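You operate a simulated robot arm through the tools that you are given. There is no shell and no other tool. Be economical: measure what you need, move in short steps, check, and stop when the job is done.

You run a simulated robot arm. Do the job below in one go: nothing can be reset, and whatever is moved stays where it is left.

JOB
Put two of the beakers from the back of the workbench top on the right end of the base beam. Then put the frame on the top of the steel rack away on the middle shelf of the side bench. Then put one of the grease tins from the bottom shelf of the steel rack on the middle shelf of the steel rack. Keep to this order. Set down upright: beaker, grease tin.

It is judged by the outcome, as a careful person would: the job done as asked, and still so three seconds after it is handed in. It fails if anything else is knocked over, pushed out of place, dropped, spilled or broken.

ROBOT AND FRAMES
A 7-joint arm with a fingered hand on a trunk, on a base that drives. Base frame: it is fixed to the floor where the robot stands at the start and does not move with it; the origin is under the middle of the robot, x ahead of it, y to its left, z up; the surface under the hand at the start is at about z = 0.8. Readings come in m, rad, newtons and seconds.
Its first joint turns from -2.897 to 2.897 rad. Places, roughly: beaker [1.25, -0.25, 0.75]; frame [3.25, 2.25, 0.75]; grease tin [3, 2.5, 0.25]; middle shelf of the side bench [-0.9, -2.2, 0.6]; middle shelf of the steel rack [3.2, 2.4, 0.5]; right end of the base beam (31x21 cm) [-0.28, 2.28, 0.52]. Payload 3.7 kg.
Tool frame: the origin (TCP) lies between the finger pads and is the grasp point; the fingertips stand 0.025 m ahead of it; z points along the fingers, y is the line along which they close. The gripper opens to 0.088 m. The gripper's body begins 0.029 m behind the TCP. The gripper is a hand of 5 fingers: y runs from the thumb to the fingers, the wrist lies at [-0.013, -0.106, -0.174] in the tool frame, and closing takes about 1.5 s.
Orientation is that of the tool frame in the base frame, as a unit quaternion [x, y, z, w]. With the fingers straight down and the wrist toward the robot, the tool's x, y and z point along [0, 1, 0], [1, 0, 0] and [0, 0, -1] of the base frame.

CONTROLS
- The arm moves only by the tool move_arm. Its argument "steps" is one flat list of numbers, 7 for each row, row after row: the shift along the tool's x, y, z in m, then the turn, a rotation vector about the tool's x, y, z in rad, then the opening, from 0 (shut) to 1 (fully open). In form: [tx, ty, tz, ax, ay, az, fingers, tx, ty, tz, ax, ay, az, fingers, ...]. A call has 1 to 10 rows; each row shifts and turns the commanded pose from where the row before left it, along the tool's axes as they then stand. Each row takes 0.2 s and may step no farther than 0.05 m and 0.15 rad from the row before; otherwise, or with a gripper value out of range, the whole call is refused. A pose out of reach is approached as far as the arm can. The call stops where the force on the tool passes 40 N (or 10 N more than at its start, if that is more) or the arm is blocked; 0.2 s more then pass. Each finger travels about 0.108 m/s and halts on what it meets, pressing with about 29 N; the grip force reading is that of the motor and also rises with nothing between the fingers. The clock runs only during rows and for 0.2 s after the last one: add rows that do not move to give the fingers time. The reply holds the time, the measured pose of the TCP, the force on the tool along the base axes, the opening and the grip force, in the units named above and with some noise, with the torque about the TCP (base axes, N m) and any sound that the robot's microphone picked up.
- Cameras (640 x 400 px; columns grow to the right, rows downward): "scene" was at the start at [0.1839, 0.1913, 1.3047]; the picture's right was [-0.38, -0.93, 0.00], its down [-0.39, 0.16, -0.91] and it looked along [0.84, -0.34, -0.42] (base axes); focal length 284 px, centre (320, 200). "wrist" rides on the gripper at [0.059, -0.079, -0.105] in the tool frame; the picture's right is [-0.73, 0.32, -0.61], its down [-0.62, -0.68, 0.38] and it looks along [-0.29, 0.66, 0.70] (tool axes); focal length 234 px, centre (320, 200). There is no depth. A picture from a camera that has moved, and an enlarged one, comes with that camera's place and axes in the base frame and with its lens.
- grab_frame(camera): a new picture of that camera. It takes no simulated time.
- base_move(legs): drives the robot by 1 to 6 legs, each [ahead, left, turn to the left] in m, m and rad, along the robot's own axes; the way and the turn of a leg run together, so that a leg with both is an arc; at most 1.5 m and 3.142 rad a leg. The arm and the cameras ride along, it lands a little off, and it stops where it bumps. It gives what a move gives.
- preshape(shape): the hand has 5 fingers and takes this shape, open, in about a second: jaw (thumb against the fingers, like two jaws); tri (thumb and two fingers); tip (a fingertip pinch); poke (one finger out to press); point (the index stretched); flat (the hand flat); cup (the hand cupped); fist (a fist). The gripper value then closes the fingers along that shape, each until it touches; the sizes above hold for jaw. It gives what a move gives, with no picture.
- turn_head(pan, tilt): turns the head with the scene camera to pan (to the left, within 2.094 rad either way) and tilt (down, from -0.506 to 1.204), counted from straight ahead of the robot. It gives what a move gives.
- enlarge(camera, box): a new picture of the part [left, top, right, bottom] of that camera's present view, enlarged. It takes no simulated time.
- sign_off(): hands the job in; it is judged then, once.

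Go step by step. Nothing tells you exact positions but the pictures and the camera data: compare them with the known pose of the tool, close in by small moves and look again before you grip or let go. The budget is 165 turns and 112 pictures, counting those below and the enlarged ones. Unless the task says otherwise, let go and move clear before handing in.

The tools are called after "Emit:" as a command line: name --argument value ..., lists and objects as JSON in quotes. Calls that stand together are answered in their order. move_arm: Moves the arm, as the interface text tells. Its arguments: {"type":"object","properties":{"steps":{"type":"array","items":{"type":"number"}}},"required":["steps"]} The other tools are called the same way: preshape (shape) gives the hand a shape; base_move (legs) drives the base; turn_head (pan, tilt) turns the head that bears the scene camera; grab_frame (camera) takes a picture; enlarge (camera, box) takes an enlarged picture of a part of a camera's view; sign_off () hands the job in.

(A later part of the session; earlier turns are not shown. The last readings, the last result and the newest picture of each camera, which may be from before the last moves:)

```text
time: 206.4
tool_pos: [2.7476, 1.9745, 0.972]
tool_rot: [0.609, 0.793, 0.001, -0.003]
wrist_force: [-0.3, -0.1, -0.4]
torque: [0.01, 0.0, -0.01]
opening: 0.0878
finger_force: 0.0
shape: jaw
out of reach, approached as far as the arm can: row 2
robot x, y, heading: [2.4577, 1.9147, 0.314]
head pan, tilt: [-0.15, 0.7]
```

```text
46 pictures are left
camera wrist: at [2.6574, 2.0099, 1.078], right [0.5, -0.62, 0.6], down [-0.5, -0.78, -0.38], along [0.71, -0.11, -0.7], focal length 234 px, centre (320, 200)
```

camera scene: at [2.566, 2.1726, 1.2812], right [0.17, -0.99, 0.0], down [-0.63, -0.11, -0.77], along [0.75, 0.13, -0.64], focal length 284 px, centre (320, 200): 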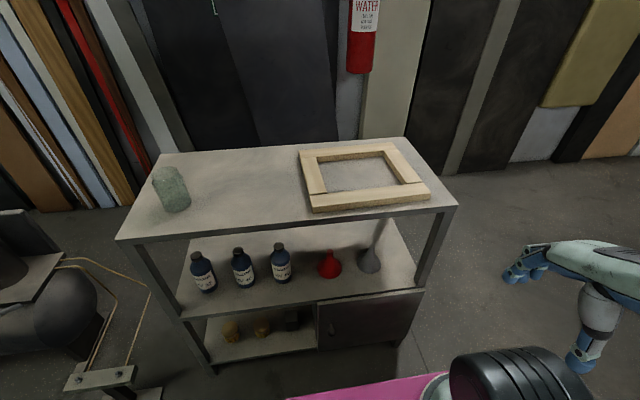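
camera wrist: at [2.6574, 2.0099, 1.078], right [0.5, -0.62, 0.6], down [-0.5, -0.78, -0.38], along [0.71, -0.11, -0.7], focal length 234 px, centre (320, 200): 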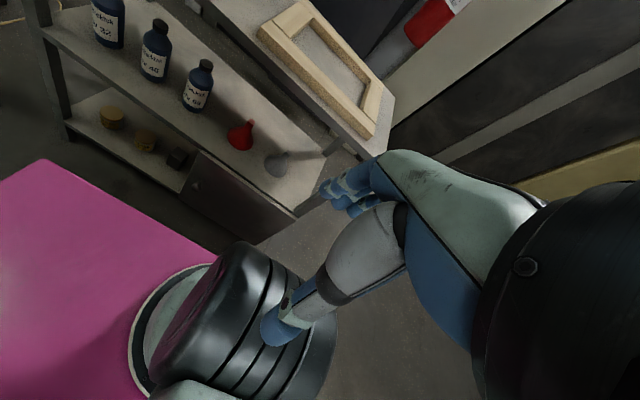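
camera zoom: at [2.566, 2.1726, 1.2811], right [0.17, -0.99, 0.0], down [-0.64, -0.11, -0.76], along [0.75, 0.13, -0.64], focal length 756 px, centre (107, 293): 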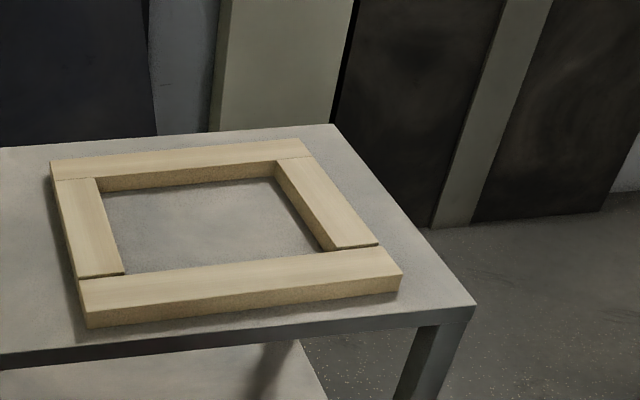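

Emit:
move_arm --steps '[0, 0, -0.04, 0, 0, 0, 1, 0.0067, 0.0469, 0, 0, 0, 0, 1, 0.0067, 0.0469, 0, 0, 0, 0, 1, 0.0067, 0.0469, 0, 0, 0, 0, 1, 0.0067, 0.0469, 0, 0, 0, 0, 1, 0.0067, 0.0469, 0, 0, 0, 0, 1, 0.0067, 0.0469, 0, 0, 0, 0, 1, 0.0067, 0.0469, 0, 0, 0, 0, 1, 0.0067, 0.0469, 0, 0, 0, 0, 1, 0.0067, 0.0466, 0, 0, 0, -0.089, 1]'

Emit:
move_arm --steps '[0, 0, 0.035, 0, 0, 0, 1, 0, 0, 0.035, 0, 0, 0, 1, 0, 0, 0, 0, 0, 0, 1]'

Emit:
grab_frame --camera "wrist"

Emit:
enlarge --camera "scene" --box '[280, 90, 520, 240]'

```text
time: 208.6
tool_pos: [3.1395, 2.1408, 1.0143]
tool_rot: [0.574, 0.819, 0.001, -0.001]
wrist_force: [0.1, 1.1, -0.4]
torque: [0.02, -0.02, 0.0]
opening: 0.0879
finger_force: 0.1
shape: jaw
robot x, y, heading: [2.4583, 1.9106, 0.316]
head pan, tilt: [-0.15, 0.7]
```

```text
time: 209.4
tool_pos: [3.139, 2.142, 0.9428]
tool_rot: [0.573, 0.819, 0.0, -0.002]
wrist_force: [0.4, -0.4, -0.5]
torque: [-0.03, 0.0, -0.01]
opening: 0.0879
finger_force: 0.0
shape: jaw
robot x, y, heading: [2.4581, 1.9136, 0.315]
head pan, tilt: [-0.15, 0.7]
```

```text
45 pictures are left
camera wrist: at [3.0466, 2.1693, 1.0481], right [0.55, -0.57, 0.6], down [-0.43, -0.82, -0.39], along [0.72, -0.05, -0.7], focal length 234 px, centre (320, 200)
```

wrist: 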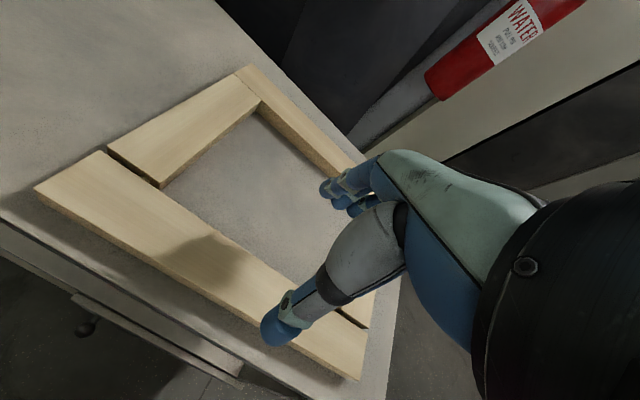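

```text
2.67 times, centred on (400, 165) of scene
camera zoom: at [2.566, 2.1726, 1.2811], right [0.17, -0.99, 0.0], down [-0.64, -0.11, -0.76], along [0.75, 0.13, -0.64], focal length 756 px, centre (107, 293)
```

zoom: 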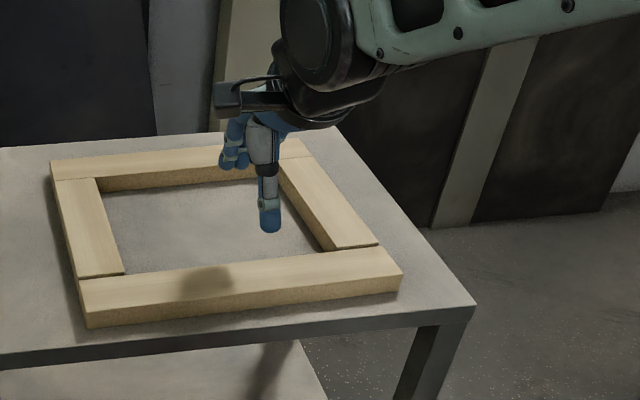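

Both cameras agree on the bar's position. I descend around the bar.

Emit:
move_arm --steps '[0, 0, 0.035, 0, 0, 0, 1, 0, 0, 0.03, 0, 0, 0, 1, 0, 0, 0.025, 0, 0, 0, 1, 0, 0, 0.008, 0, 0, 0, 1, 0, 0, 0, 0, 0, 0, 1]'

Emit:
grab_frame --camera "wrist"

```text
time: 210.6
tool_pos: [3.1394, 2.1404, 0.8465]
tool_rot: [0.573, 0.819, 0.002, -0.001]
wrist_force: [-1.1, -0.1, 5.5]
torque: [0.05, -0.26, -0.01]
opening: 0.0875
finger_force: 0.0
shape: jaw
robot x, y, heading: [2.4582, 1.9104, 0.313]
head pan, tilt: [-0.15, 0.7]
```

```text
43 pictures are left
camera wrist: at [3.0464, 2.1683, 0.9505], right [0.55, -0.57, 0.6], down [-0.43, -0.82, -0.39], along [0.72, -0.05, -0.7], focal length 234 px, centre (320, 200)
```

wrist: 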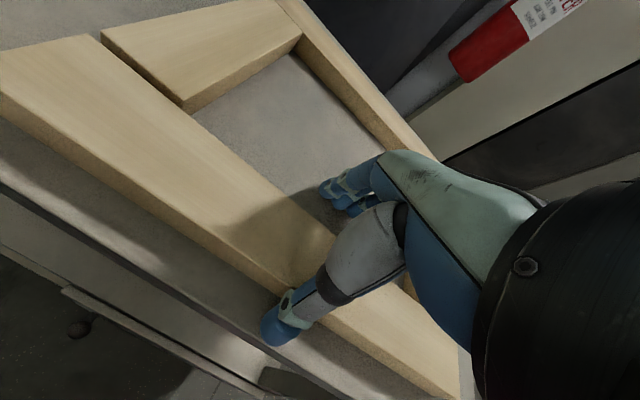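

Fingertips just touch the rack top (5.5 N). I raise a hair, close, and test-lift.

Emit:
move_arm --steps '[0, 0, -0.003, 0, 0, 0, 1, 0, 0, 0, 0, 0, 0, 0.5, 0, 0, 0, 0, 0, 0, 0.2, 0, 0, 0, 0, 0, 0, 0.1, 0, 0, 0, 0, 0, 0, 0.1, 0, 0, 0, 0, 0, 0, 0.1, 0, 0, 0, 0, 0, 0, 0.1, 0, 0, 0, 0, 0, 0, 0.1]'

Emit:
grab_frame --camera "wrist"

```text
time: 212.4
tool_pos: [3.14, 2.141, 0.8474]
tool_rot: [0.574, 0.819, 0.0, -0.002]
wrist_force: [-1.5, 0.3, -0.2]
torque: [0.0, 0.06, 0.18]
opening: 0.039
finger_force: 28.8
shape: jaw
robot x, y, heading: [2.4572, 1.9098, 0.316]
head pan, tilt: [-0.15, 0.7]
```

```text
42 pictures are left
camera wrist: at [3.0464, 2.1684, 0.953], right [0.55, -0.57, 0.6], down [-0.43, -0.82, -0.39], along [0.72, -0.05, -0.7], focal length 234 px, centre (320, 200)
```

wrist: 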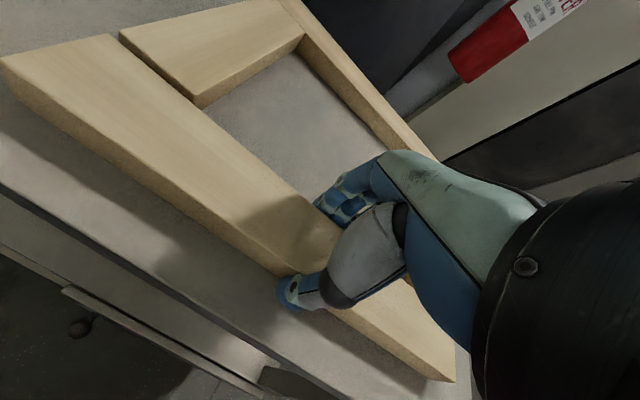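

Gripped (opening 0.039, 29 N). I lift gently and watch for droop.

Emit:
move_arm --steps '[0, 0, -0.01, 0, 0, 0, 0, 0, 0, -0.02, 0, 0, 0, 0, 0, 0, -0.03, 0, 0, 0, 0, 0, 0, -0.03, 0, 0, 0, 0, 0, 0, -0.03, 0, 0, 0, 0, 0, 0, 0, 0, 0, 0, 0]'

Emit:
grab_frame --camera "scene"

```text
time: 213.8
tool_pos: [3.1377, 2.1396, 0.9687]
tool_rot: [0.574, 0.819, 0.001, -0.002]
wrist_force: [0.1, -0.4, -6.9]
torque: [-0.16, 0.68, -0.04]
opening: 0.038
finger_force: 29.0
shape: jaw
robot x, y, heading: [2.4548, 1.9091, 0.321]
head pan, tilt: [-0.15, 0.7]
```

```text
41 pictures are left
camera scene: at [2.5662, 2.1727, 1.281], right [0.17, -0.99, 0.0], down [-0.64, -0.11, -0.76], along [0.75, 0.13, -0.64], focal length 284 px, centre (320, 200)
```

scene: 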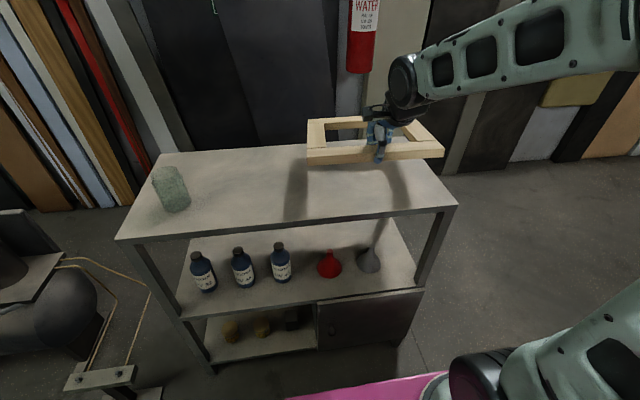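

The frame hangs nearly level (about 0.7 kg). I raise and retract it, then drive back through the corridor and south to the side bench.

Emit:
move_arm --steps '[0, 0, -0.04, 0, 0, 0, 0, 0, 0, -0.04, 0, 0, 0, 0, 0, -0.03, -0.035, 0, 0, 0, 0, 0, -0.045, -0.015, 0, 0, 0, 0, 0, -0.045, 0, 0, 0, 0, 0, 0, -0.045, 0, 0, 0, 0, 0, 0, -0.045, 0, 0, 0, 0, 0, 0, -0.04, 0, 0, 0, 0, 0, 0, 0, 0, 0, 0, 0, 0]'

Emit:
base_move --legs '[[-0.55, 0.08, 0], [0, 0, -0.06], [-1.38, 0, 0], [-1.38, 0, 0]]'

```text
time: 215.8
tool_pos: [2.9038, 2.0543, 1.0965]
tool_rot: [0.574, 0.819, 0.0, -0.002]
wrist_force: [0.3, -0.7, -5.7]
torque: [-0.15, 0.64, -0.04]
opening: 0.0382
finger_force: 28.6
shape: jaw
robot x, y, heading: [2.4606, 1.9149, 0.319]
head pan, tilt: [-0.15, 0.7]
```

```text
time: 232.4
tool_pos: [-0.3111, 1.2419, 1.0963]
tool_rot: [0.601, 0.799, 0.001, -0.002]
wrist_force: [0.2, -0.1, -6.6]
torque: [-0.09, 0.64, 0.01]
opening: 0.038
finger_force: 29.5
shape: jaw
robot x, y, heading: [-0.7662, 1.1294, 0.249]
head pan, tilt: [-0.15, 0.7]
```

Emit:
base_move --legs '[[0, 0, -1.5], [1.4, 0, 0], [0.5, -0.35, 0]]'

Emit:
turn_head --pan 0.0 --tilt 0.45

Emit:
grab_frame --camera "scene"

```text
time: 246.2
tool_pos: [-0.392, -1.2408, 1.0966]
tool_rot: [0.986, 0.169, 0.001, 0.0]
wrist_force: [0.0, -0.1, -5.9]
torque: [0.65, 0.13, 0.01]
opening: 0.0382
finger_force: 29.6
shape: jaw
robot x, y, heading: [-0.5298, -0.7936, -1.269]
head pan, tilt: [-0.15, 0.7]
```

```text
time: 247.0
tool_pos: [-0.3915, -1.2413, 1.0964]
tool_rot: [0.986, 0.17, 0.002, -0.001]
wrist_force: [-0.2, -1.0, -6.9]
torque: [0.63, 0.07, 0.03]
opening: 0.0378
finger_force: 29.3
shape: jaw
robot x, y, heading: [-0.5285, -0.7951, -1.263]
head pan, tilt: [0.0, 0.45]
```

```text
40 pictures are left
camera scene: at [-0.2594, -0.908, 1.3032], right [-0.95, -0.3, 0.0], down [-0.13, 0.42, -0.9], along [0.27, -0.86, -0.44], focal length 284 px, centre (320, 200)
```

scene: 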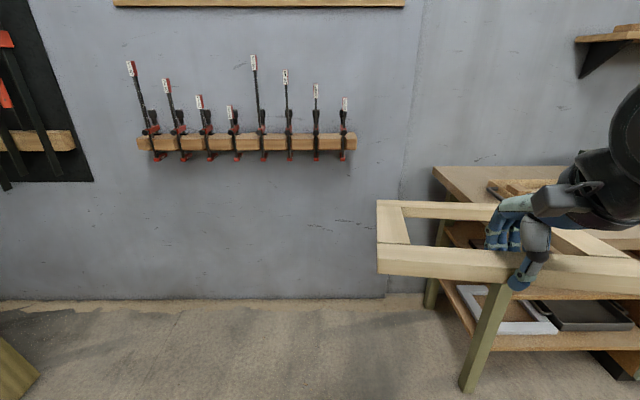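

The side bench is on the right. I shift over to stand in front of its open shelves and look at the middle one.

Emit:
base_move --legs '[[0.1, -0.83, 0], [0, 0, 0.05]]'

Emit:
turn_head --pan -0.25 --tilt 0.6

Emit:
grab_frame --camera "scene"

```text
time: 251.8
tool_pos: [-1.1252, -1.5803, 1.0965]
tool_rot: [0.981, 0.193, 0.001, -0.001]
wrist_force: [0.9, -0.3, -5.2]
torque: [0.64, 0.14, -0.03]
opening: 0.0376
finger_force: 28.8
shape: jaw
robot x, y, heading: [-1.2835, -1.1399, -1.216]
head pan, tilt: [0.0, 0.45]
```

```text
time: 252.6
tool_pos: [-1.1251, -1.5793, 1.097]
tool_rot: [0.981, 0.193, 0.002, -0.001]
wrist_force: [0.7, 0.3, -5.4]
torque: [0.62, 0.16, 0.01]
opening: 0.038
finger_force: 29.0
shape: jaw
robot x, y, heading: [-1.2859, -1.1362, -1.218]
head pan, tilt: [-0.25, 0.6]
```

```text
39 pictures are left
camera scene: at [-1.0316, -1.2419, 1.2897], right [-0.99, -0.11, 0.0], down [-0.06, 0.56, -0.83], along [0.09, -0.82, -0.56], focal length 284 px, centre (320, 200)
```

scene: 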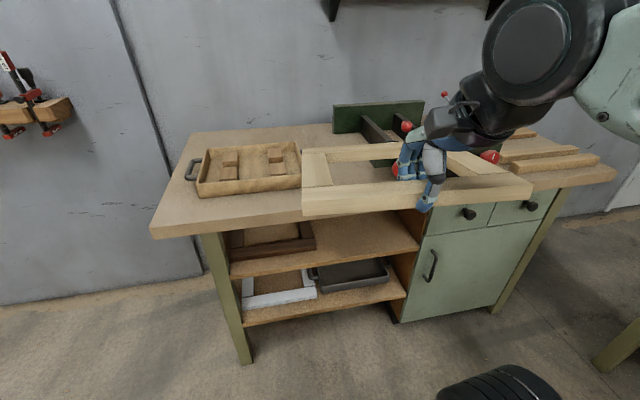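

Emit:
enlarge --camera "scene" --box '[200, 190, 440, 340]'

```text
2.67 times, centred on (320, 265) of scene
camera zoom: at [-1.0316, -1.2419, 1.2897], right [-0.99, -0.11, 0.0], down [-0.06, 0.56, -0.83], along [0.09, -0.82, -0.56], focal length 756 px, centre (320, 27)
```

zoom: 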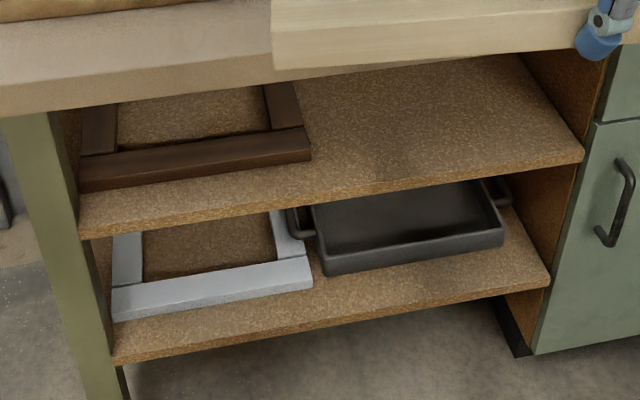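

The middle shelf has a brown frame on its left half and a free stretch about 35 cm wide on the right. I line the robot up with that free stretch, staying clear of the bench edge.

Emit:
base_move --legs '[[-0.08, 0, 0], [0, 0, -0.053], [0, -0.083, 0]]'

Emit:
move_arm --steps '[0, 0, 0.045, 0, 0, 0.036, 0, 0, 0, 0.045, 0, 0, 0, 0, 0, 0, 0.045, 0, 0, 0, 0, 0, 0, 0.045, 0, 0, 0, 0, 0, 0, 0.045, 0, 0, 0, 0, 0, 0, 0.045, 0, 0, 0, 0, 0, 0, 0, 0, 0, 0, 0]'

Emit:
grab_frame --camera "scene"

```text
time: 254.7
tool_pos: [-1.2578, -1.5377, 1.0962]
tool_rot: [0.986, 0.167, 0.001, -0.001]
wrist_force: [1.5, -0.1, -5.7]
torque: [0.65, 0.14, 0.01]
opening: 0.038
finger_force: 29.1
shape: jaw
robot x, y, heading: [-1.3959, -1.0868, -1.268]
head pan, tilt: [-0.25, 0.6]
```

```text
time: 256.3
tool_pos: [-1.2171, -1.5803, 0.934]
tool_rot: [0.989, 0.15, 0.002, -0.002]
wrist_force: [0.0, -0.3, -5.2]
torque: [0.63, 0.09, 0.0]
opening: 0.0381
finger_force: 29.0
shape: jaw
out of reach, approached as far as the arm can: row 4, 5, 6
robot x, y, heading: [-1.3928, -1.0882, -1.272]
head pan, tilt: [-0.25, 0.6]
```

```text
37 pictures are left
camera scene: at [-1.1452, -1.2056, 1.2897], right [-1.0, -0.05, 0.0], down [-0.03, 0.56, -0.82], along [0.04, -0.82, -0.57], focal length 284 px, centre (320, 200)
```

scene: 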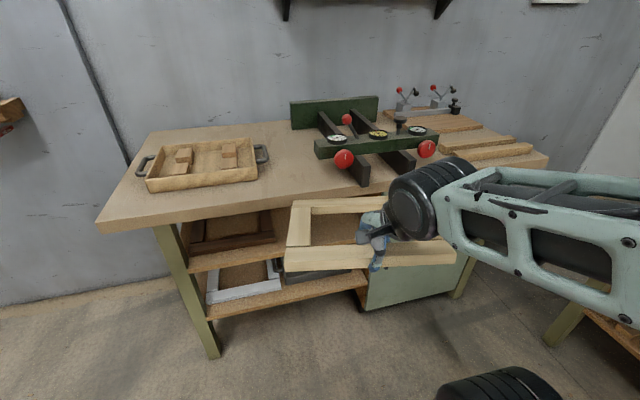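

At this short reach the arm cannot go lower, so I back the base off and extend the arm instead.

Emit:
base_move --legs '[[-0.25, 0, 0]]'

Emit:
move_arm --steps '[0, 0.045, 0, 0, 0, 0, 0, 0, 0.045, 0, 0, 0, 0, 0, 0, 0.045, 0, 0, 0, 0, 0, 0, 0.045, 0, 0, 0, 0, 0, 0, 0.03, 0, 0, 0, 0, 0, 0, 0, 0, 0, 0, 0, 0]'

Emit:
grab_frame --camera "scene"

```text
time: 258.1
tool_pos: [-1.2893, -1.3409, 0.9343]
tool_rot: [0.989, 0.15, 0.001, -0.002]
wrist_force: [-0.2, 0.5, -5.4]
torque: [0.65, 0.09, -0.02]
opening: 0.038
finger_force: 28.8
shape: jaw
robot x, y, heading: [-1.4681, -0.8509, -1.267]
head pan, tilt: [-0.25, 0.6]
```

```text
time: 259.6
tool_pos: [-1.2291, -1.5415, 0.933]
tool_rot: [0.989, 0.15, 0.002, -0.001]
wrist_force: [0.6, -0.2, -5.5]
torque: [0.65, 0.09, 0.02]
opening: 0.0379
finger_force: 28.9
shape: jaw
robot x, y, heading: [-1.4676, -0.8513, -1.261]
head pan, tilt: [-0.25, 0.6]
```

```text
36 pictures are left
camera scene: at [-1.2199, -0.9672, 1.2897], right [-1.0, -0.06, 0.0], down [-0.03, 0.56, -0.82], along [0.05, -0.82, -0.57], focal length 284 px, centre (320, 200)
```

scene: 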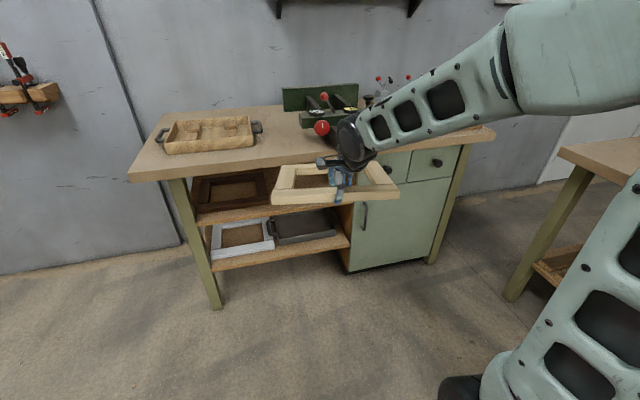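

Now I lower the frame to shelf height in front of the bench.

Emit:
move_arm --steps '[0, 0, 0.045, 0, 0, 0, 0, 0, 0, 0.045, 0, 0, 0, 0, 0, 0, 0.045, 0, 0, 0, 0, 0, 0, 0.045, 0, 0, 0, 0, 0, 0, 0.045, 0, 0, 0, 0, 0, 0, 0.025, 0, 0, 0, 0, 0, 0, 0, 0, 0, 0, 0]'

Emit:
enlarge --camera "scene" --box '[160, 140, 432, 310]'

```text
time: 261.1
tool_pos: [-1.2272, -1.541, 0.6841]
tool_rot: [0.989, 0.15, 0.001, -0.002]
wrist_force: [0.4, 0.2, -4.6]
torque: [0.58, 0.09, -0.02]
opening: 0.0376
finger_force: 29.0
shape: jaw
robot x, y, heading: [-1.4659, -0.8498, -1.261]
head pan, tilt: [-0.25, 0.6]
```

```text
2.35 times, centred on (296, 225) of scene
camera zoom: at [-1.2199, -0.9672, 1.2897], right [-1.0, -0.06, 0.0], down [-0.03, 0.56, -0.82], along [0.05, -0.82, -0.57], focal length 667 px, centre (376, 141)
```

zoom: 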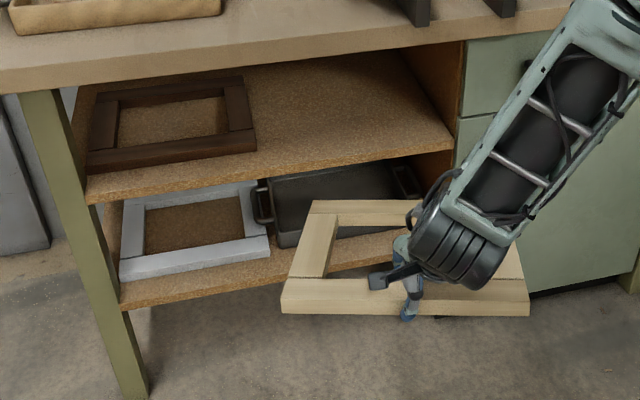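

By this view the frame seems yawed relative to the hand and drooping at the far side. I check with the wrist camera.

Emit:
grab_frame --camera "wrist"

```text
34 pictures are left
camera wrist: at [-1.1939, -1.4486, 0.7888], right [-0.6, -0.53, 0.6], down [-0.8, 0.47, -0.38], along [-0.08, -0.71, -0.7], focal length 234 px, centre (320, 200)
```

wrist: 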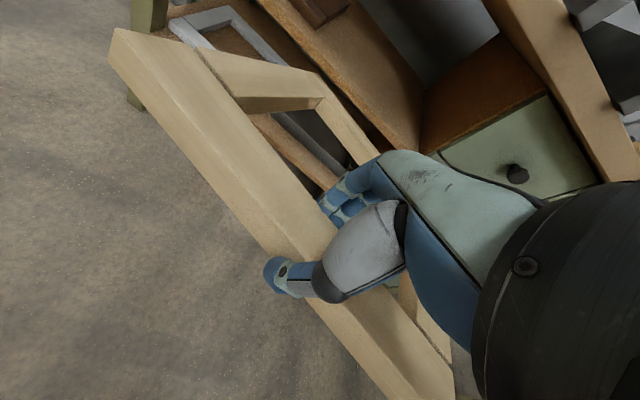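

The frame has slipped in the grip to about 17° droop and 15° yaw. I rotate the hand to compensate both before inserting.

Emit:
move_arm --steps '[0, 0, 0, 0, 0, -0.12, 0, 0, 0, 0, 0, 0, -0.12, 0, 0, 0, 0, -0.1, 0, 0, 0, 0, 0, 0, -0.1, 0, 0, 0, 0, 0, 0, -0.08, 0, 0, 0, 0, 0, 0, 0, 0, 0, 0]'

Emit:
enlarge --camera "scene" --box '[160, 140, 432, 310]'

```text
time: 262.6
tool_pos: [-1.2259, -1.5474, 0.6829]
tool_rot: [0.954, 0.265, 0.039, 0.133]
wrist_force: [0.3, -0.2, -6.8]
torque: [0.66, 0.25, 0.0]
opening: 0.0375
finger_force: 28.6
shape: jaw
out of reach, approached as far as the arm can: row 5
robot x, y, heading: [-1.4699, -0.8519, -1.259]
head pan, tilt: [-0.25, 0.6]
```

```text
2.35 times, centred on (296, 225) of scene
camera zoom: at [-1.2199, -0.9673, 1.2897], right [-1.0, -0.06, 0.0], down [-0.03, 0.56, -0.82], along [0.05, -0.82, -0.57], focal length 667 px, centre (376, 141)
```

zoom: 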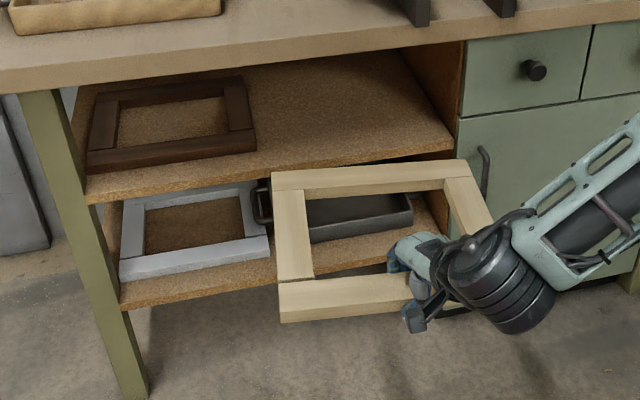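

Better: now about level and nearly square. I add a bit more yaw and a 3 cm shift to the right, then check.

Emit:
move_arm --steps '[-0.0135, -0.0035, -0.001, 0, 0.0123, -0.043, 0, -0.0135, -0.0035, -0.001, 0, 0.0123, -0.043, 0, 0, 0, 0, 0, 0, 0, 0]'

Emit:
enlarge --camera "scene" --box '[160, 140, 432, 310]'

```text
time: 263.4
tool_pos: [-1.2503, -1.5542, 0.6842]
tool_rot: [0.941, 0.308, 0.045, 0.132]
wrist_force: [-0.6, -0.1, -6.0]
torque: [0.63, 0.22, -0.06]
opening: 0.038
finger_force: 28.9
shape: jaw
robot x, y, heading: [-1.4697, -0.8516, -1.265]
head pan, tilt: [-0.25, 0.6]
```

```text
2.35 times, centred on (296, 225) of scene
camera zoom: at [-1.2199, -0.9673, 1.2897], right [-1.0, -0.06, 0.0], down [-0.03, 0.56, -0.82], along [0.05, -0.82, -0.57], focal length 667 px, centre (376, 141)
```

zoom: 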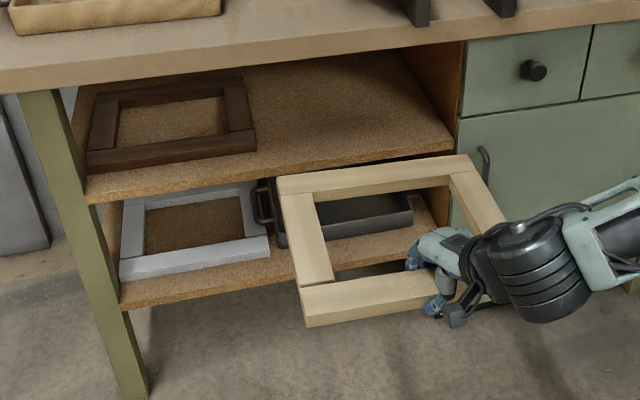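

The frame is now parallel to the shelf and centred on the free stretch. I raise it 1 cm and drive slowly forward to bring its back edge into the opening.

Emit:
move_arm --steps '[0, 0.0027, -0.0096, 0, 0, 0, 0, 0, 0, 0, 0, 0, 0, 0]'

Emit:
base_move --legs '[[0.17, 0, 0]]'

Emit:
grab_frame --camera "scene"

```text
time: 263.9
tool_pos: [-1.2517, -1.554, 0.6944]
tool_rot: [0.942, 0.306, 0.045, 0.131]
wrist_force: [0.3, -0.2, -6.5]
torque: [0.63, 0.27, -0.02]
opening: 0.0377
finger_force: 29.5
shape: jaw
robot x, y, heading: [-1.466, -0.8553, -1.261]
head pan, tilt: [-0.25, 0.6]
```

```text
time: 265.4
tool_pos: [-1.2006, -1.7155, 0.6929]
tool_rot: [0.941, 0.308, 0.045, 0.131]
wrist_force: [0.4, -0.3, -5.2]
torque: [0.67, 0.28, 0.0]
opening: 0.0378
finger_force: 29.0
shape: jaw
robot x, y, heading: [-1.4164, -1.0127, -1.26]
head pan, tilt: [-0.25, 0.6]
```

```text
31 pictures are left
camera scene: at [-1.1687, -1.1288, 1.2897], right [-1.0, -0.06, 0.0], down [-0.03, 0.56, -0.82], along [0.05, -0.82, -0.57], focal length 284 px, centre (320, 200)
```

scene: 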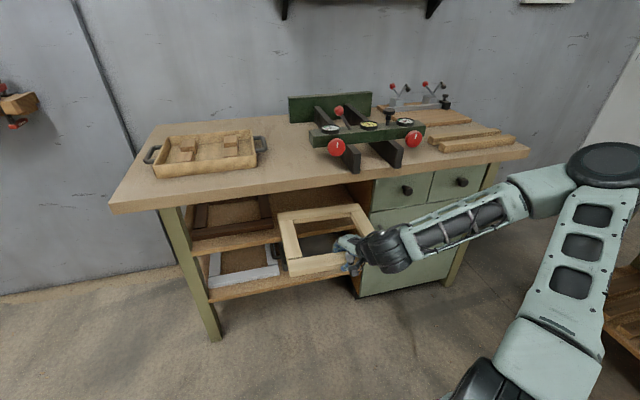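

Emit:
enlarge --camera "scene" --box '[170, 160, 410, 310]'

```text
2.67 times, centred on (290, 235) of scene
camera zoom: at [-1.1687, -1.1288, 1.2897], right [-1.0, -0.06, 0.0], down [-0.03, 0.56, -0.82], along [0.05, -0.82, -0.57], focal length 756 px, centre (400, 107)
```

zoom: 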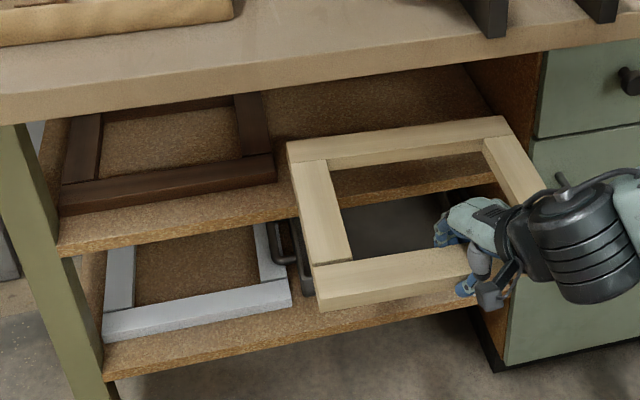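

The back edge is over the shelf with about 2 cm free on each side. I continue in.

Emit:
base_move --legs '[[0.15, 0, 0]]'

Emit:
enlarge --camera "scene" --box '[170, 160, 410, 310]'

```text
time: 266.8
tool_pos: [-1.156, -1.8581, 0.6944]
tool_rot: [0.942, 0.307, 0.044, 0.131]
wrist_force: [0.9, -0.3, -6.1]
torque: [0.63, 0.24, 0.01]
opening: 0.0378
finger_force: 29.2
shape: jaw
robot x, y, heading: [-1.375, -1.1552, -1.261]
head pan, tilt: [-0.25, 0.6]
```

```text
2.67 times, centred on (290, 235) of scene
camera zoom: at [-1.1236, -1.2718, 1.2897], right [-1.0, -0.06, 0.0], down [-0.03, 0.56, -0.82], along [0.05, -0.82, -0.57], focal length 756 px, centre (400, 107)
```

zoom: 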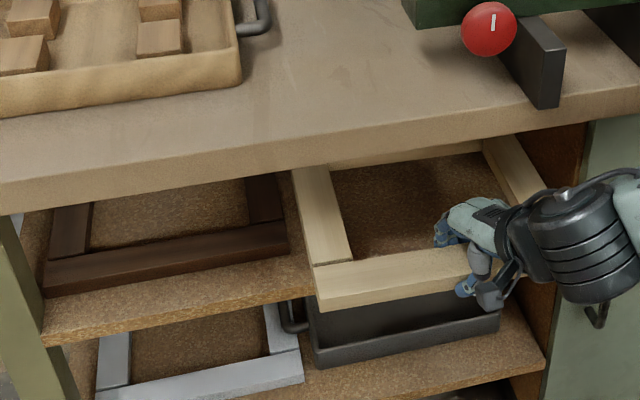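

Good clearance. I push in the last 7–8 cm with the arm and then lower until the frame touches the shelf.

Emit:
move_arm --steps '[-0.0085, 0.0227, 0.0064, 0, 0, 0, 0, -0.0085, 0.0227, 0.0064, 0, 0, 0, 0, -0.0085, 0.0227, 0.0064, 0, 0, 0, 0, 0, -0.0041, 0.0144, 0, 0, 0, 0, 0, -0.0027, 0.0096, 0, 0, 0, 0, 0, 0, 0, 0, 0, 0, 0]'

Emit:
enlarge --camera "scene" --box '[170, 160, 410, 310]'

```text
time: 268.2
tool_pos: [-1.132, -1.9312, 0.6682]
tool_rot: [0.942, 0.307, 0.045, 0.131]
wrist_force: [0.2, -0.1, -5.6]
torque: [0.6, 0.2, 0.01]
opening: 0.0375
finger_force: 28.6
shape: jaw
robot x, y, heading: [-1.3701, -1.1548, -1.264]
head pan, tilt: [-0.25, 0.6]
```

```text
2.67 times, centred on (290, 235) of scene
camera zoom: at [-1.1236, -1.2718, 1.2897], right [-1.0, -0.06, 0.0], down [-0.03, 0.56, -0.82], along [0.05, -0.82, -0.57], focal length 756 px, centre (400, 107)
```

zoom: 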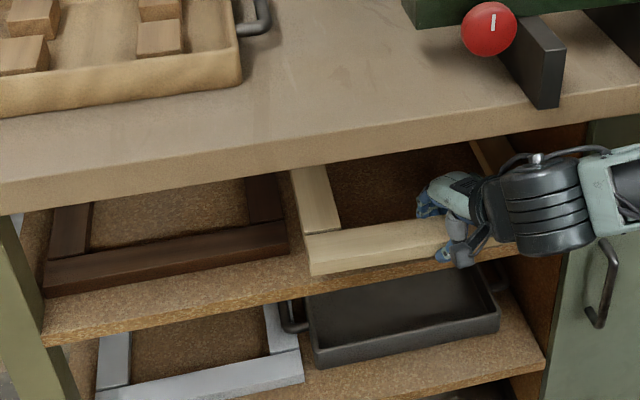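

No contact yet; I keep lowering in small steps.

Emit:
move_arm --steps '[0, -0.0022, 0.0077, 0, 0, 0, 0, 0, -0.0022, 0.0077, 0, 0, 0, 0, 0, -0.0016, 0.0058, 0, 0, 0, 0, 0, 0, 0, 0, 0, 0, 0]'

```text
time: 269.2
tool_pos: [-1.1354, -1.9303, 0.6468]
tool_rot: [0.941, 0.307, 0.045, 0.131]
wrist_force: [0.6, 0.3, -6.2]
torque: [0.61, 0.24, -0.01]
opening: 0.0376
finger_force: 29.1
shape: jaw
robot x, y, heading: [-1.369, -1.1548, -1.268]
head pan, tilt: [-0.25, 0.6]
```

Emit:
move_arm --steps '[0, -0.0014, 0.0048, 0, 0, 0, 0, 0, -0.0014, 0.0048, 0, 0, 0, 0, 0, 0, 0, 0, 0, 0, 0]'

Emit:
enlarge --camera "scene" --box '[230, 190, 390, 290]'

```text
time: 270.0
tool_pos: [-1.1337, -1.9314, 0.6379]
tool_rot: [0.941, 0.308, 0.045, 0.131]
wrist_force: [-0.2, 0.3, -5.4]
torque: [0.65, 0.27, 0.0]
opening: 0.0377
finger_force: 29.5
shape: jaw
robot x, y, heading: [-1.3713, -1.1565, -1.268]
head pan, tilt: [-0.25, 0.6]
```

```text
4.00 times, centred on (310, 240) of scene
camera zoom: at [-1.1236, -1.2718, 1.2897], right [-1.0, -0.06, 0.0], down [-0.03, 0.56, -0.82], along [0.05, -0.82, -0.57], focal length 1134 px, centre (360, 40)
```

zoom: 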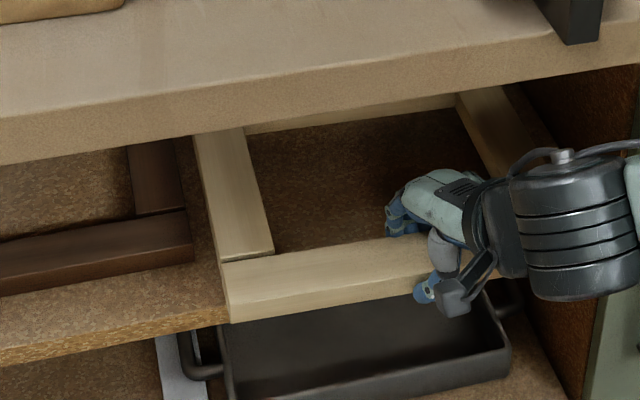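

Emit:
move_arm --steps '[0, -0.0014, 0.0048, 0, 0, 0, 0, 0, -0.0014, 0.0048, 0, 0, 0, 0, 0, -0.0014, 0.0048, 0, 0, 0, 0, 0, 0, 0, 0, 0, 0, 0]'

```text
time: 271.0
tool_pos: [-1.1351, -1.9309, 0.6214]
tool_rot: [0.942, 0.307, 0.043, 0.131]
wrist_force: [-0.1, -0.3, -5.6]
torque: [0.6, 0.25, 0.01]
opening: 0.0378
finger_force: 29.3
shape: jaw
robot x, y, heading: [-1.3722, -1.1569, -1.264]
head pan, tilt: [-0.25, 0.6]
```

Parallax shows the shelf is really at z ≈ 0.57 and its edge some 5 cm farther, so I lift slightly, push in 5.5 cm more, then lower.

Emit:
move_arm --steps '[0, 0.0027, -0.0096, 0, 0, 0, 0, -0.0094, 0.0249, 0.0071, 0, 0, 0, 0, -0.0094, 0.0249, 0.0071, 0, 0, 0, 0, 0, -0.0027, 0.0096, 0, 0, 0, 0, 0, -0.0014, 0.0048, 0, 0, 0, 0, 0, 0, 0, 0, 0, 0, 0]'

Emit:
enlarge --camera "scene" --box '[230, 190, 390, 290]'

```text
time: 272.4
tool_pos: [-1.1189, -1.9842, 0.6173]
tool_rot: [0.941, 0.307, 0.044, 0.132]
wrist_force: [0.3, 0.3, -6.0]
torque: [0.61, 0.25, -0.01]
opening: 0.0379
finger_force: 29.1
shape: jaw
robot x, y, heading: [-1.3694, -1.158, -1.263]
head pan, tilt: [-0.25, 0.6]
```

```text
4.00 times, centred on (310, 240) of scene
camera zoom: at [-1.1236, -1.2718, 1.2897], right [-1.0, -0.06, 0.0], down [-0.03, 0.56, -0.82], along [0.05, -0.82, -0.57], focal length 1134 px, centre (360, 40)
```

zoom: 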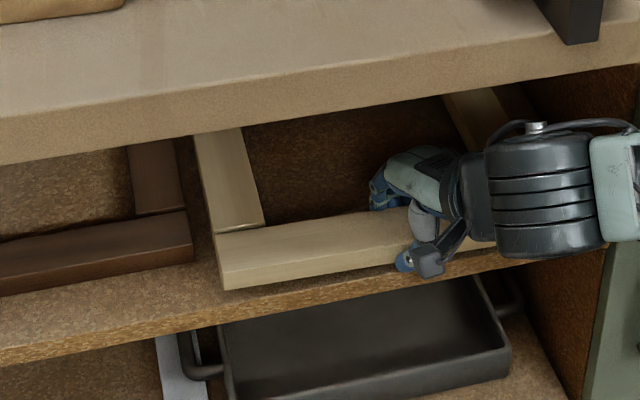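

The whole frame is now inside the shelf edge. I lower to contact.

Emit:
move_arm --steps '[0, -0.0014, 0.0048, 0, 0, 0, 0, 0, -0.0011, 0.0038, 0, 0, 0, 0, 0, -0.0011, 0.0038, 0, 0, 0, 0, 0, 0, 0, 0, 0, 0, 0]'

```text
time: 273.4
tool_pos: [-1.1186, -1.9841, 0.6029]
tool_rot: [0.941, 0.307, 0.044, 0.132]
wrist_force: [0.3, 0.3, -5.7]
torque: [0.62, 0.21, 0.02]
opening: 0.0378
finger_force: 29.1
shape: jaw
robot x, y, heading: [-1.3738, -1.1547, -1.262]
head pan, tilt: [-0.25, 0.6]
```

Emit:
move_arm --steps '[0, -0.0011, 0.0038, 0, 0, 0, 0, 0, -0.0011, 0.0038, 0, 0, 0, 0, 0, -0.0011, 0.0038, 0, 0, 0, 0, 0, 0, 0, 0, 0, 0, 0]'

```text
time: 274.4
tool_pos: [-1.1196, -1.983, 0.5943]
tool_rot: [0.941, 0.307, 0.044, 0.134]
wrist_force: [-8.3, 6.7, 38.6]
torque: [0.68, 0.2, 0.09]
opening: 0.0399
finger_force: 28.7
shape: jaw
robot x, y, heading: [-1.3711, -1.1589, -1.262]
head pan, tilt: [-0.25, 0.6]
```

Firm contact. I relieve a few millimetres and open.

Emit:
move_arm --steps '[0, 0.001, -0.0035, 0, 0, 0, 0, 0, 0, 0, 0, 0, 0, 0.3, 0, 0, 0, 0, 0, 0, 0.6, 0, 0, 0, 0, 0, 0, 0.8, 0, 0, 0, 0, 0, 0, 0.9, 0, 0, 0, 0, 0, 0, 0.9]'

Emit:
enlarge --camera "scene" --box '[230, 190, 390, 290]'

```text
time: 275.8
tool_pos: [-1.1182, -1.9823, 0.5949]
tool_rot: [0.942, 0.307, 0.044, 0.131]
wrist_force: [0.0, -0.4, 0.0]
torque: [0.01, 0.0, 0.03]
opening: 0.0793
finger_force: 0.0
shape: jaw
robot x, y, heading: [-1.3696, -1.1595, -1.268]
head pan, tilt: [-0.25, 0.6]
```

```text
4.00 times, centred on (310, 240) of scene
camera zoom: at [-1.1237, -1.2716, 1.2897], right [-1.0, -0.06, 0.0], down [-0.03, 0.56, -0.83], along [0.05, -0.82, -0.56], focal length 1134 px, centre (360, 40)
```

zoom: 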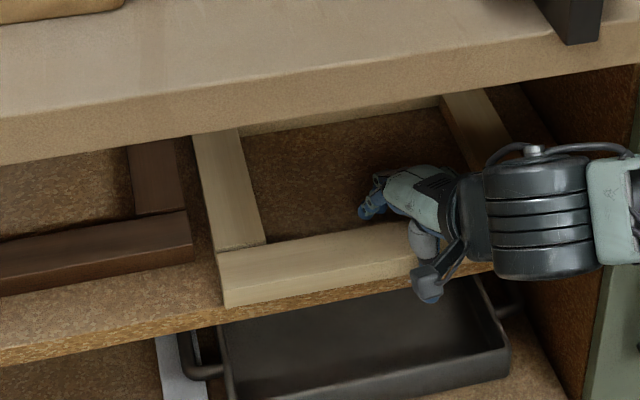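

The frame rests flat, its front about at the shelf edge. I lift the fingers out and back off to look; then a light push will seat it fully.

Emit:
move_arm --steps '[0, 0.0055, -0.0193, 0, 0, 0, 0.9, 0, 0.0055, -0.0193, 0, 0, 0, 0.9, 0.0119, -0.0317, -0.009, 0, 0, 0, 0.9, 0.0119, -0.0317, -0.009, 0, 0, 0, 0.9, 0.0119, -0.0317, -0.009, 0, 0, 0, 0.9, 0.0119, -0.0317, -0.009, 0, 0, 0, 0, 0, 0, 0, 0, 0, 0, 0, 0, 0, 0, 0, 0, 0, 0]'

Emit:
enlarge --camera "scene" --box '[200, 170, 424, 310]'

```text
time: 277.6
tool_pos: [-1.1573, -1.8541, 0.6354]
tool_rot: [0.942, 0.307, 0.045, 0.131]
wrist_force: [-0.6, -0.7, 0.2]
torque: [-0.01, -0.01, -0.01]
opening: 0.0
finger_force: 29.0
shape: jaw
out of reach, approached as far as the arm can: row 6
robot x, y, heading: [-1.3712, -1.1546, -1.264]
head pan, tilt: [-0.25, 0.6]
```

```text
2.86 times, centred on (312, 240) of scene
camera zoom: at [-1.1237, -1.2716, 1.2897], right [-1.0, -0.06, 0.0], down [-0.03, 0.56, -0.83], along [0.05, -0.82, -0.56], focal length 810 px, centre (343, 86)
```

zoom: 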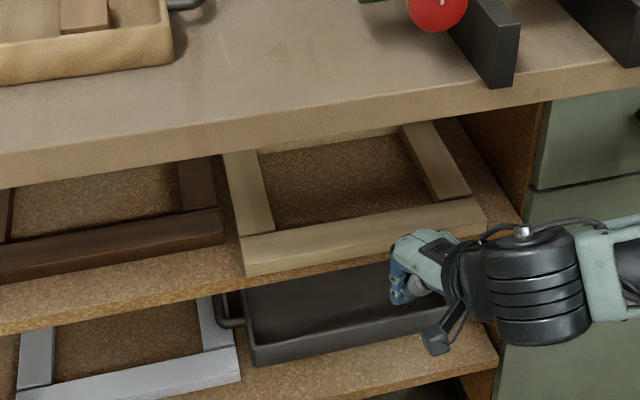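

The frame sits well; I give it a gentle 2 cm push with the closed fingers to seat it fully behind the edge.

Emit:
move_arm --steps '[0, -0.0082, 0.0289, 0, 0, 0, 0, -0.0102, 0.0272, 0.0077, 0, 0, 0, 0, -0.0102, 0.0272, 0.0077, 0, 0, 0, 0, -0.0102, 0.0272, 0.0077, 0, 0, 0, 0, -0.0102, 0.0272, 0.0077, 0, 0, 0, 0, 0, 0, 0, 0, 0, 0, 0]'

Emit:
enlarge --camera "scene" --box '[200, 170, 424, 310]'

```text
time: 279.0
tool_pos: [-1.1221, -1.9713, 0.6038]
tool_rot: [0.941, 0.308, 0.044, 0.13]
wrist_force: [-0.4, 1.4, -1.0]
torque: [0.01, -0.01, 0.03]
opening: 0.0
finger_force: 29.0
shape: jaw
robot x, y, heading: [-1.3697, -1.1608, -1.266]
head pan, tilt: [-0.25, 0.6]
```

```text
2.86 times, centred on (312, 240) of scene
camera zoom: at [-1.1237, -1.2716, 1.2897], right [-1.0, -0.06, 0.0], down [-0.03, 0.56, -0.83], along [0.05, -0.82, -0.56], focal length 810 px, centre (343, 86)
```

zoom: 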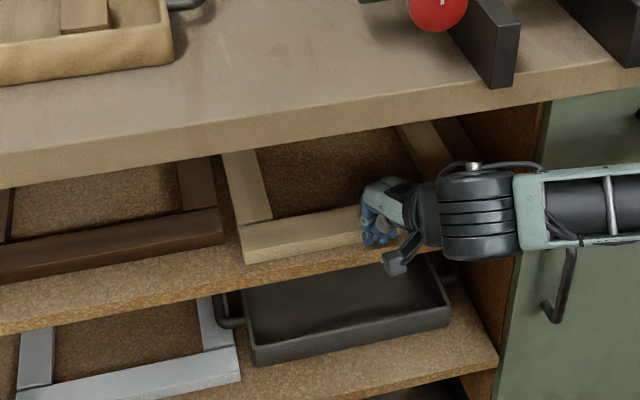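

The frame is fully on the middle shelf. I withdraw, restore the hand's attitude and drive back to the steel rack.

Emit:
move_arm --steps '[0.0102, -0.0272, -0.0077, 0, 0, 0, 0, 0.0102, -0.0272, -0.0077, 0, 0, 0, 0, 0.0102, -0.0272, -0.0077, 0, 0, 0, 0, 0.0102, -0.0272, -0.0077, 0, 0, 0, 0, 0, 0, 0, 0, 0, 0, 0]'

Emit:
base_move --legs '[[-0.4, 0, 0]]'

Emit:
move_arm --steps '[0, 0.01, -0.04, 0, 0, 0, 0.5, 0, 0.01, -0.04, 0, 0, 0, 0.5, 0, 0.01, -0.04, 0.1, 0, 0, 0.5, 0, 0, -0.04, 0.1, 0, 0, 0.5, 0, 0, -0.04, 0.08, 0, 0, 0.5, 0, 0, -0.04, 0, 0, 0.11, 0.5, 0, 0, -0.04, 0, 0, 0.11, 0.5, 0, 0, -0.04, 0, 0, 0.105, 0.5, 0, 0, 0, 0, 0, 0, 0.5]'

```text
time: 280.2
tool_pos: [-1.1559, -1.854, 0.6054]
tool_rot: [0.942, 0.307, 0.045, 0.13]
wrist_force: [-1.0, 0.3, 0.1]
torque: [-0.02, 0.0, 0.02]
opening: 0.0001
finger_force: 28.8
shape: jaw
robot x, y, heading: [-1.3699, -1.1568, -1.258]
head pan, tilt: [-0.25, 0.6]
```

```text
time: 282.7
tool_pos: [-1.2779, -1.4763, 0.6037]
tool_rot: [0.942, 0.306, 0.044, 0.13]
wrist_force: [0.3, -0.3, -0.4]
torque: [-0.02, 0.05, 0.01]
opening: 0.0
finger_force: 29.3
shape: jaw
robot x, y, heading: [-1.494, -0.7794, -1.269]
head pan, tilt: [-0.25, 0.6]
```

```text
time: 284.7
tool_pos: [-1.2842, -1.471, 0.9259]
tool_rot: [0.988, 0.152, 0.002, -0.001]
wrist_force: [0.5, -0.2, -0.7]
torque: [-0.02, -0.03, 0.0]
opening: 0.0437
finger_force: 0.0
shape: jaw
out of reach, approached as far as the arm can: row 2
robot x, y, heading: [-1.4928, -0.7771, -1.271]
head pan, tilt: [-0.25, 0.6]
```

Emit:
move_arm --steps '[0, -0.03, -0.04, 0, 0, 0, 0.5, 0, -0.03, -0.04, 0, 0, 0, 0.5, 0, -0.03, -0.04, 0, 0, 0, 0.5, 0, -0.045, 0, 0, 0, 0, 0.5, 0, -0.045, 0, 0, 0, 0, 0.5, 0, -0.045, 0, 0, 0, 0, 0.5, 0, 0, 0, 0, 0, 0, 0.5]'

Emit:
base_move --legs '[[0, 0, 1.52], [1.18, 0, 0], [0, 0.83, 0], [0, 0.83, 0]]'

```text
time: 286.3
tool_pos: [-1.3011, -1.3007, 1.0253]
tool_rot: [0.989, 0.151, 0.002, -0.001]
wrist_force: [0.0, 0.6, -0.3]
torque: [-0.04, 0.02, 0.0]
opening: 0.0438
finger_force: 0.2
shape: jaw
out of reach, approached as far as the arm can: row 5, 6
robot x, y, heading: [-1.4909, -0.7734, -1.263]
head pan, tilt: [-0.25, 0.6]
```

```text
time: 304.1
tool_pos: [-0.1834, 1.2772, 1.0258]
tool_rot: [0.62, 0.784, 0.0, -0.001]
wrist_force: [0.2, -0.2, -0.4]
torque: [-0.03, 0.01, 0.01]
opening: 0.0438
finger_force: 0.1
shape: jaw
robot x, y, heading: [-0.7193, 1.128, 0.232]
head pan, tilt: [-0.25, 0.6]
```

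Emit:
base_move --legs '[[1.38, 0.027, 0], [1.35, 0.026, 0], [0.46, 0.33, 0], [0, 0, 0.083]]'

Emit:
turn_head --pan -0.1 --tilt 0.8

Emit:
grab_frame --camera "scene"

```text
time: 320.7
tool_pos: [2.8184, 2.4458, 1.0258]
tool_rot: [0.585, 0.811, -0.001, -0.002]
wrist_force: [-0.1, -0.1, 0.1]
torque: [0.0, 0.0, -0.02]
opening: 0.0439
finger_force: 0.2
shape: jaw
robot x, y, heading: [2.2971, 2.2479, 0.317]
head pan, tilt: [-0.25, 0.6]
```

```text
time: 321.4
tool_pos: [2.818, 2.4443, 1.025]
tool_rot: [0.586, 0.811, 0.0, -0.002]
wrist_force: [-0.7, -0.3, 0.1]
torque: [-0.01, 0.02, 0.02]
opening: 0.0438
finger_force: 0.1
shape: jaw
robot x, y, heading: [2.2989, 2.2436, 0.318]
head pan, tilt: [-0.099, 0.799]
```

```text
22 pictures are left
camera scene: at [2.3997, 2.5109, 1.2729], right [0.22, -0.98, 0.0], down [-0.7, -0.16, -0.7], along [0.68, 0.15, -0.72], focal length 284 px, centre (320, 200)
```

scene: 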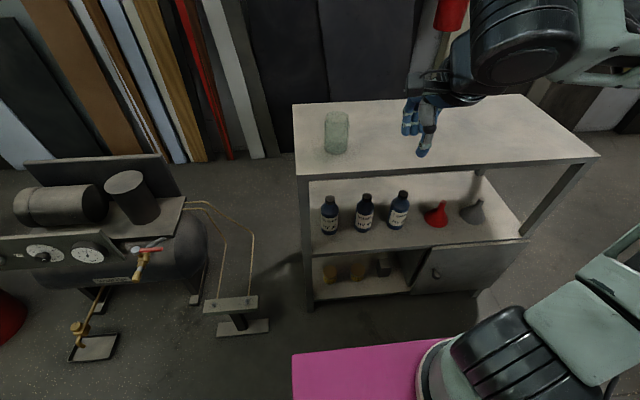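

Emit:
enlarge --camera "scene" --box '[290, 170, 530, 320]'

```text
2.67 times, centred on (410, 245) of scene
camera zoom: at [2.3997, 2.5109, 1.2729], right [0.22, -0.98, 0.0], down [-0.7, -0.16, -0.7], along [0.68, 0.15, -0.72], focal length 756 px, centre (80, 80)
```

zoom: 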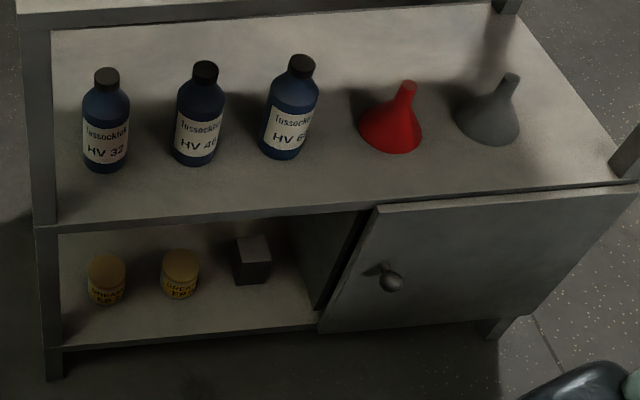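

Tin 2 is at about (3.040, 2.479), 6 cm wide, standing on the bottom shelf (z ≈ 0.125, top ≈ 0.21). I back off, extend the arm and go down in front of the rack.

Emit:
base_move --legs '[[-0.22, 0, 0]]'

Emit:
move_arm --steps '[-0.012, 0.045, 0, 0, 0, 0, 1, -0.012, 0.045, 0, 0, 0, 0, 1, -0.012, 0.045, 0, 0, 0, 0, 1, 0, 0.045, 0, 0, 0, 0, 1, 0, 0.02, 0.04, 0, 0, 0, 1, 0, 0, 0.048, 0, 0, 0, 1, 0, 0, 0.048, 0, 0, 0, 1, 0, 0, 0.048, 0, 0, 0, 1, 0, 0, 0.048, 0, 0, 0, 1, 0, 0, 0.048, 0, 0, 0, 1]'

Emit:
move_arm --steps '[0, 0, 0.048, 0, 0, 0, 1, 0, 0, 0.048, 0, 0, 0, 1, 0, 0, 0.048, 0, 0, 0, 1, 0, 0, 0.048, 0, 0, 0, 1, 0, 0, 0.048, -0.1, 0, 0, 1, 0, 0, 0.048, -0.1, 0, 0, 1, 0, 0, 0, 0, 0, 0, 1]'

```text
time: 323.1
tool_pos: [2.6115, 2.3744, 1.0251]
tool_rot: [0.588, 0.809, -0.001, -0.003]
wrist_force: [0.3, -0.2, -0.2]
torque: [0.0, 0.03, -0.03]
opening: 0.044
finger_force: 0.0
shape: jaw
robot x, y, heading: [2.0936, 2.177, 0.308]
head pan, tilt: [-0.099, 0.799]
```

```text
time: 325.3
tool_pos: [2.8116, 2.4034, 0.7436]
tool_rot: [0.587, 0.81, 0.001, -0.002]
wrist_force: [-0.2, 0.1, -0.3]
torque: [-0.02, 0.02, 0.01]
opening: 0.0878
finger_force: 0.1
shape: jaw
robot x, y, heading: [2.0887, 2.1786, 0.316]
head pan, tilt: [-0.099, 0.799]
```

```text
time: 326.9
tool_pos: [2.814, 2.4032, 0.4694]
tool_rot: [0.586, 0.806, 0.07, 0.05]
wrist_force: [-0.5, 0.0, 0.1]
torque: [0.0, -0.01, 0.02]
opening: 0.0879
finger_force: 0.1
shape: jaw
out of reach, approached as far as the arm can: row 6
robot x, y, heading: [2.0907, 2.1799, 0.315]
head pan, tilt: [-0.099, 0.799]
```

The upward pitch limits how low the arm gets; I undo it and test how far down the plain pose reaches.

Emit:
move_arm --steps '[0, 0, 0, 0.1, 0, 0, 1, 0, 0, 0, 0.1, 0, 0, 1, 0, 0, 0.045, 0, 0, 0, 1, 0, 0, 0.045, 0, 0, 0, 1, 0, 0, 0.045, 0, 0, 0, 1, 0, 0, 0.045, 0, 0, 0, 1, 0, 0, 0, 0, 0, 0, 1]'

Emit:
grab_frame --camera "scene"

```text
time: 328.5
tool_pos: [2.8137, 2.4043, 0.3224]
tool_rot: [0.587, 0.81, -0.001, -0.001]
wrist_force: [0.2, 0.0, 0.5]
torque: [0.0, 0.04, 0.01]
opening: 0.0879
finger_force: 0.0
shape: jaw
out of reach, approached as far as the arm can: row 6
robot x, y, heading: [2.0915, 2.178, 0.318]
head pan, tilt: [-0.099, 0.799]
```

```text
20 pictures are left
camera scene: at [2.1927, 2.4423, 1.2728], right [0.21, -0.98, 0.0], down [-0.7, -0.15, -0.7], along [0.68, 0.15, -0.72], focal length 284 px, centre (320, 200)
```

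scene: 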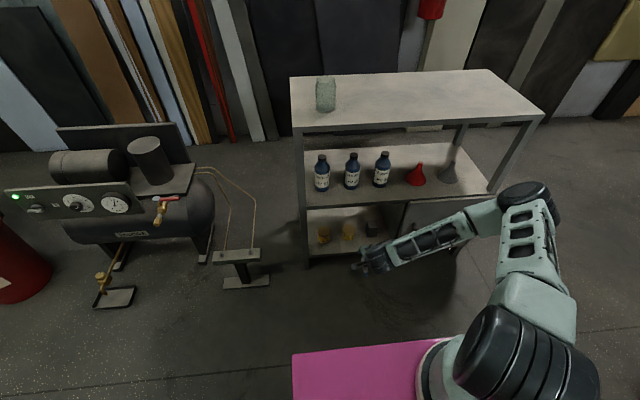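

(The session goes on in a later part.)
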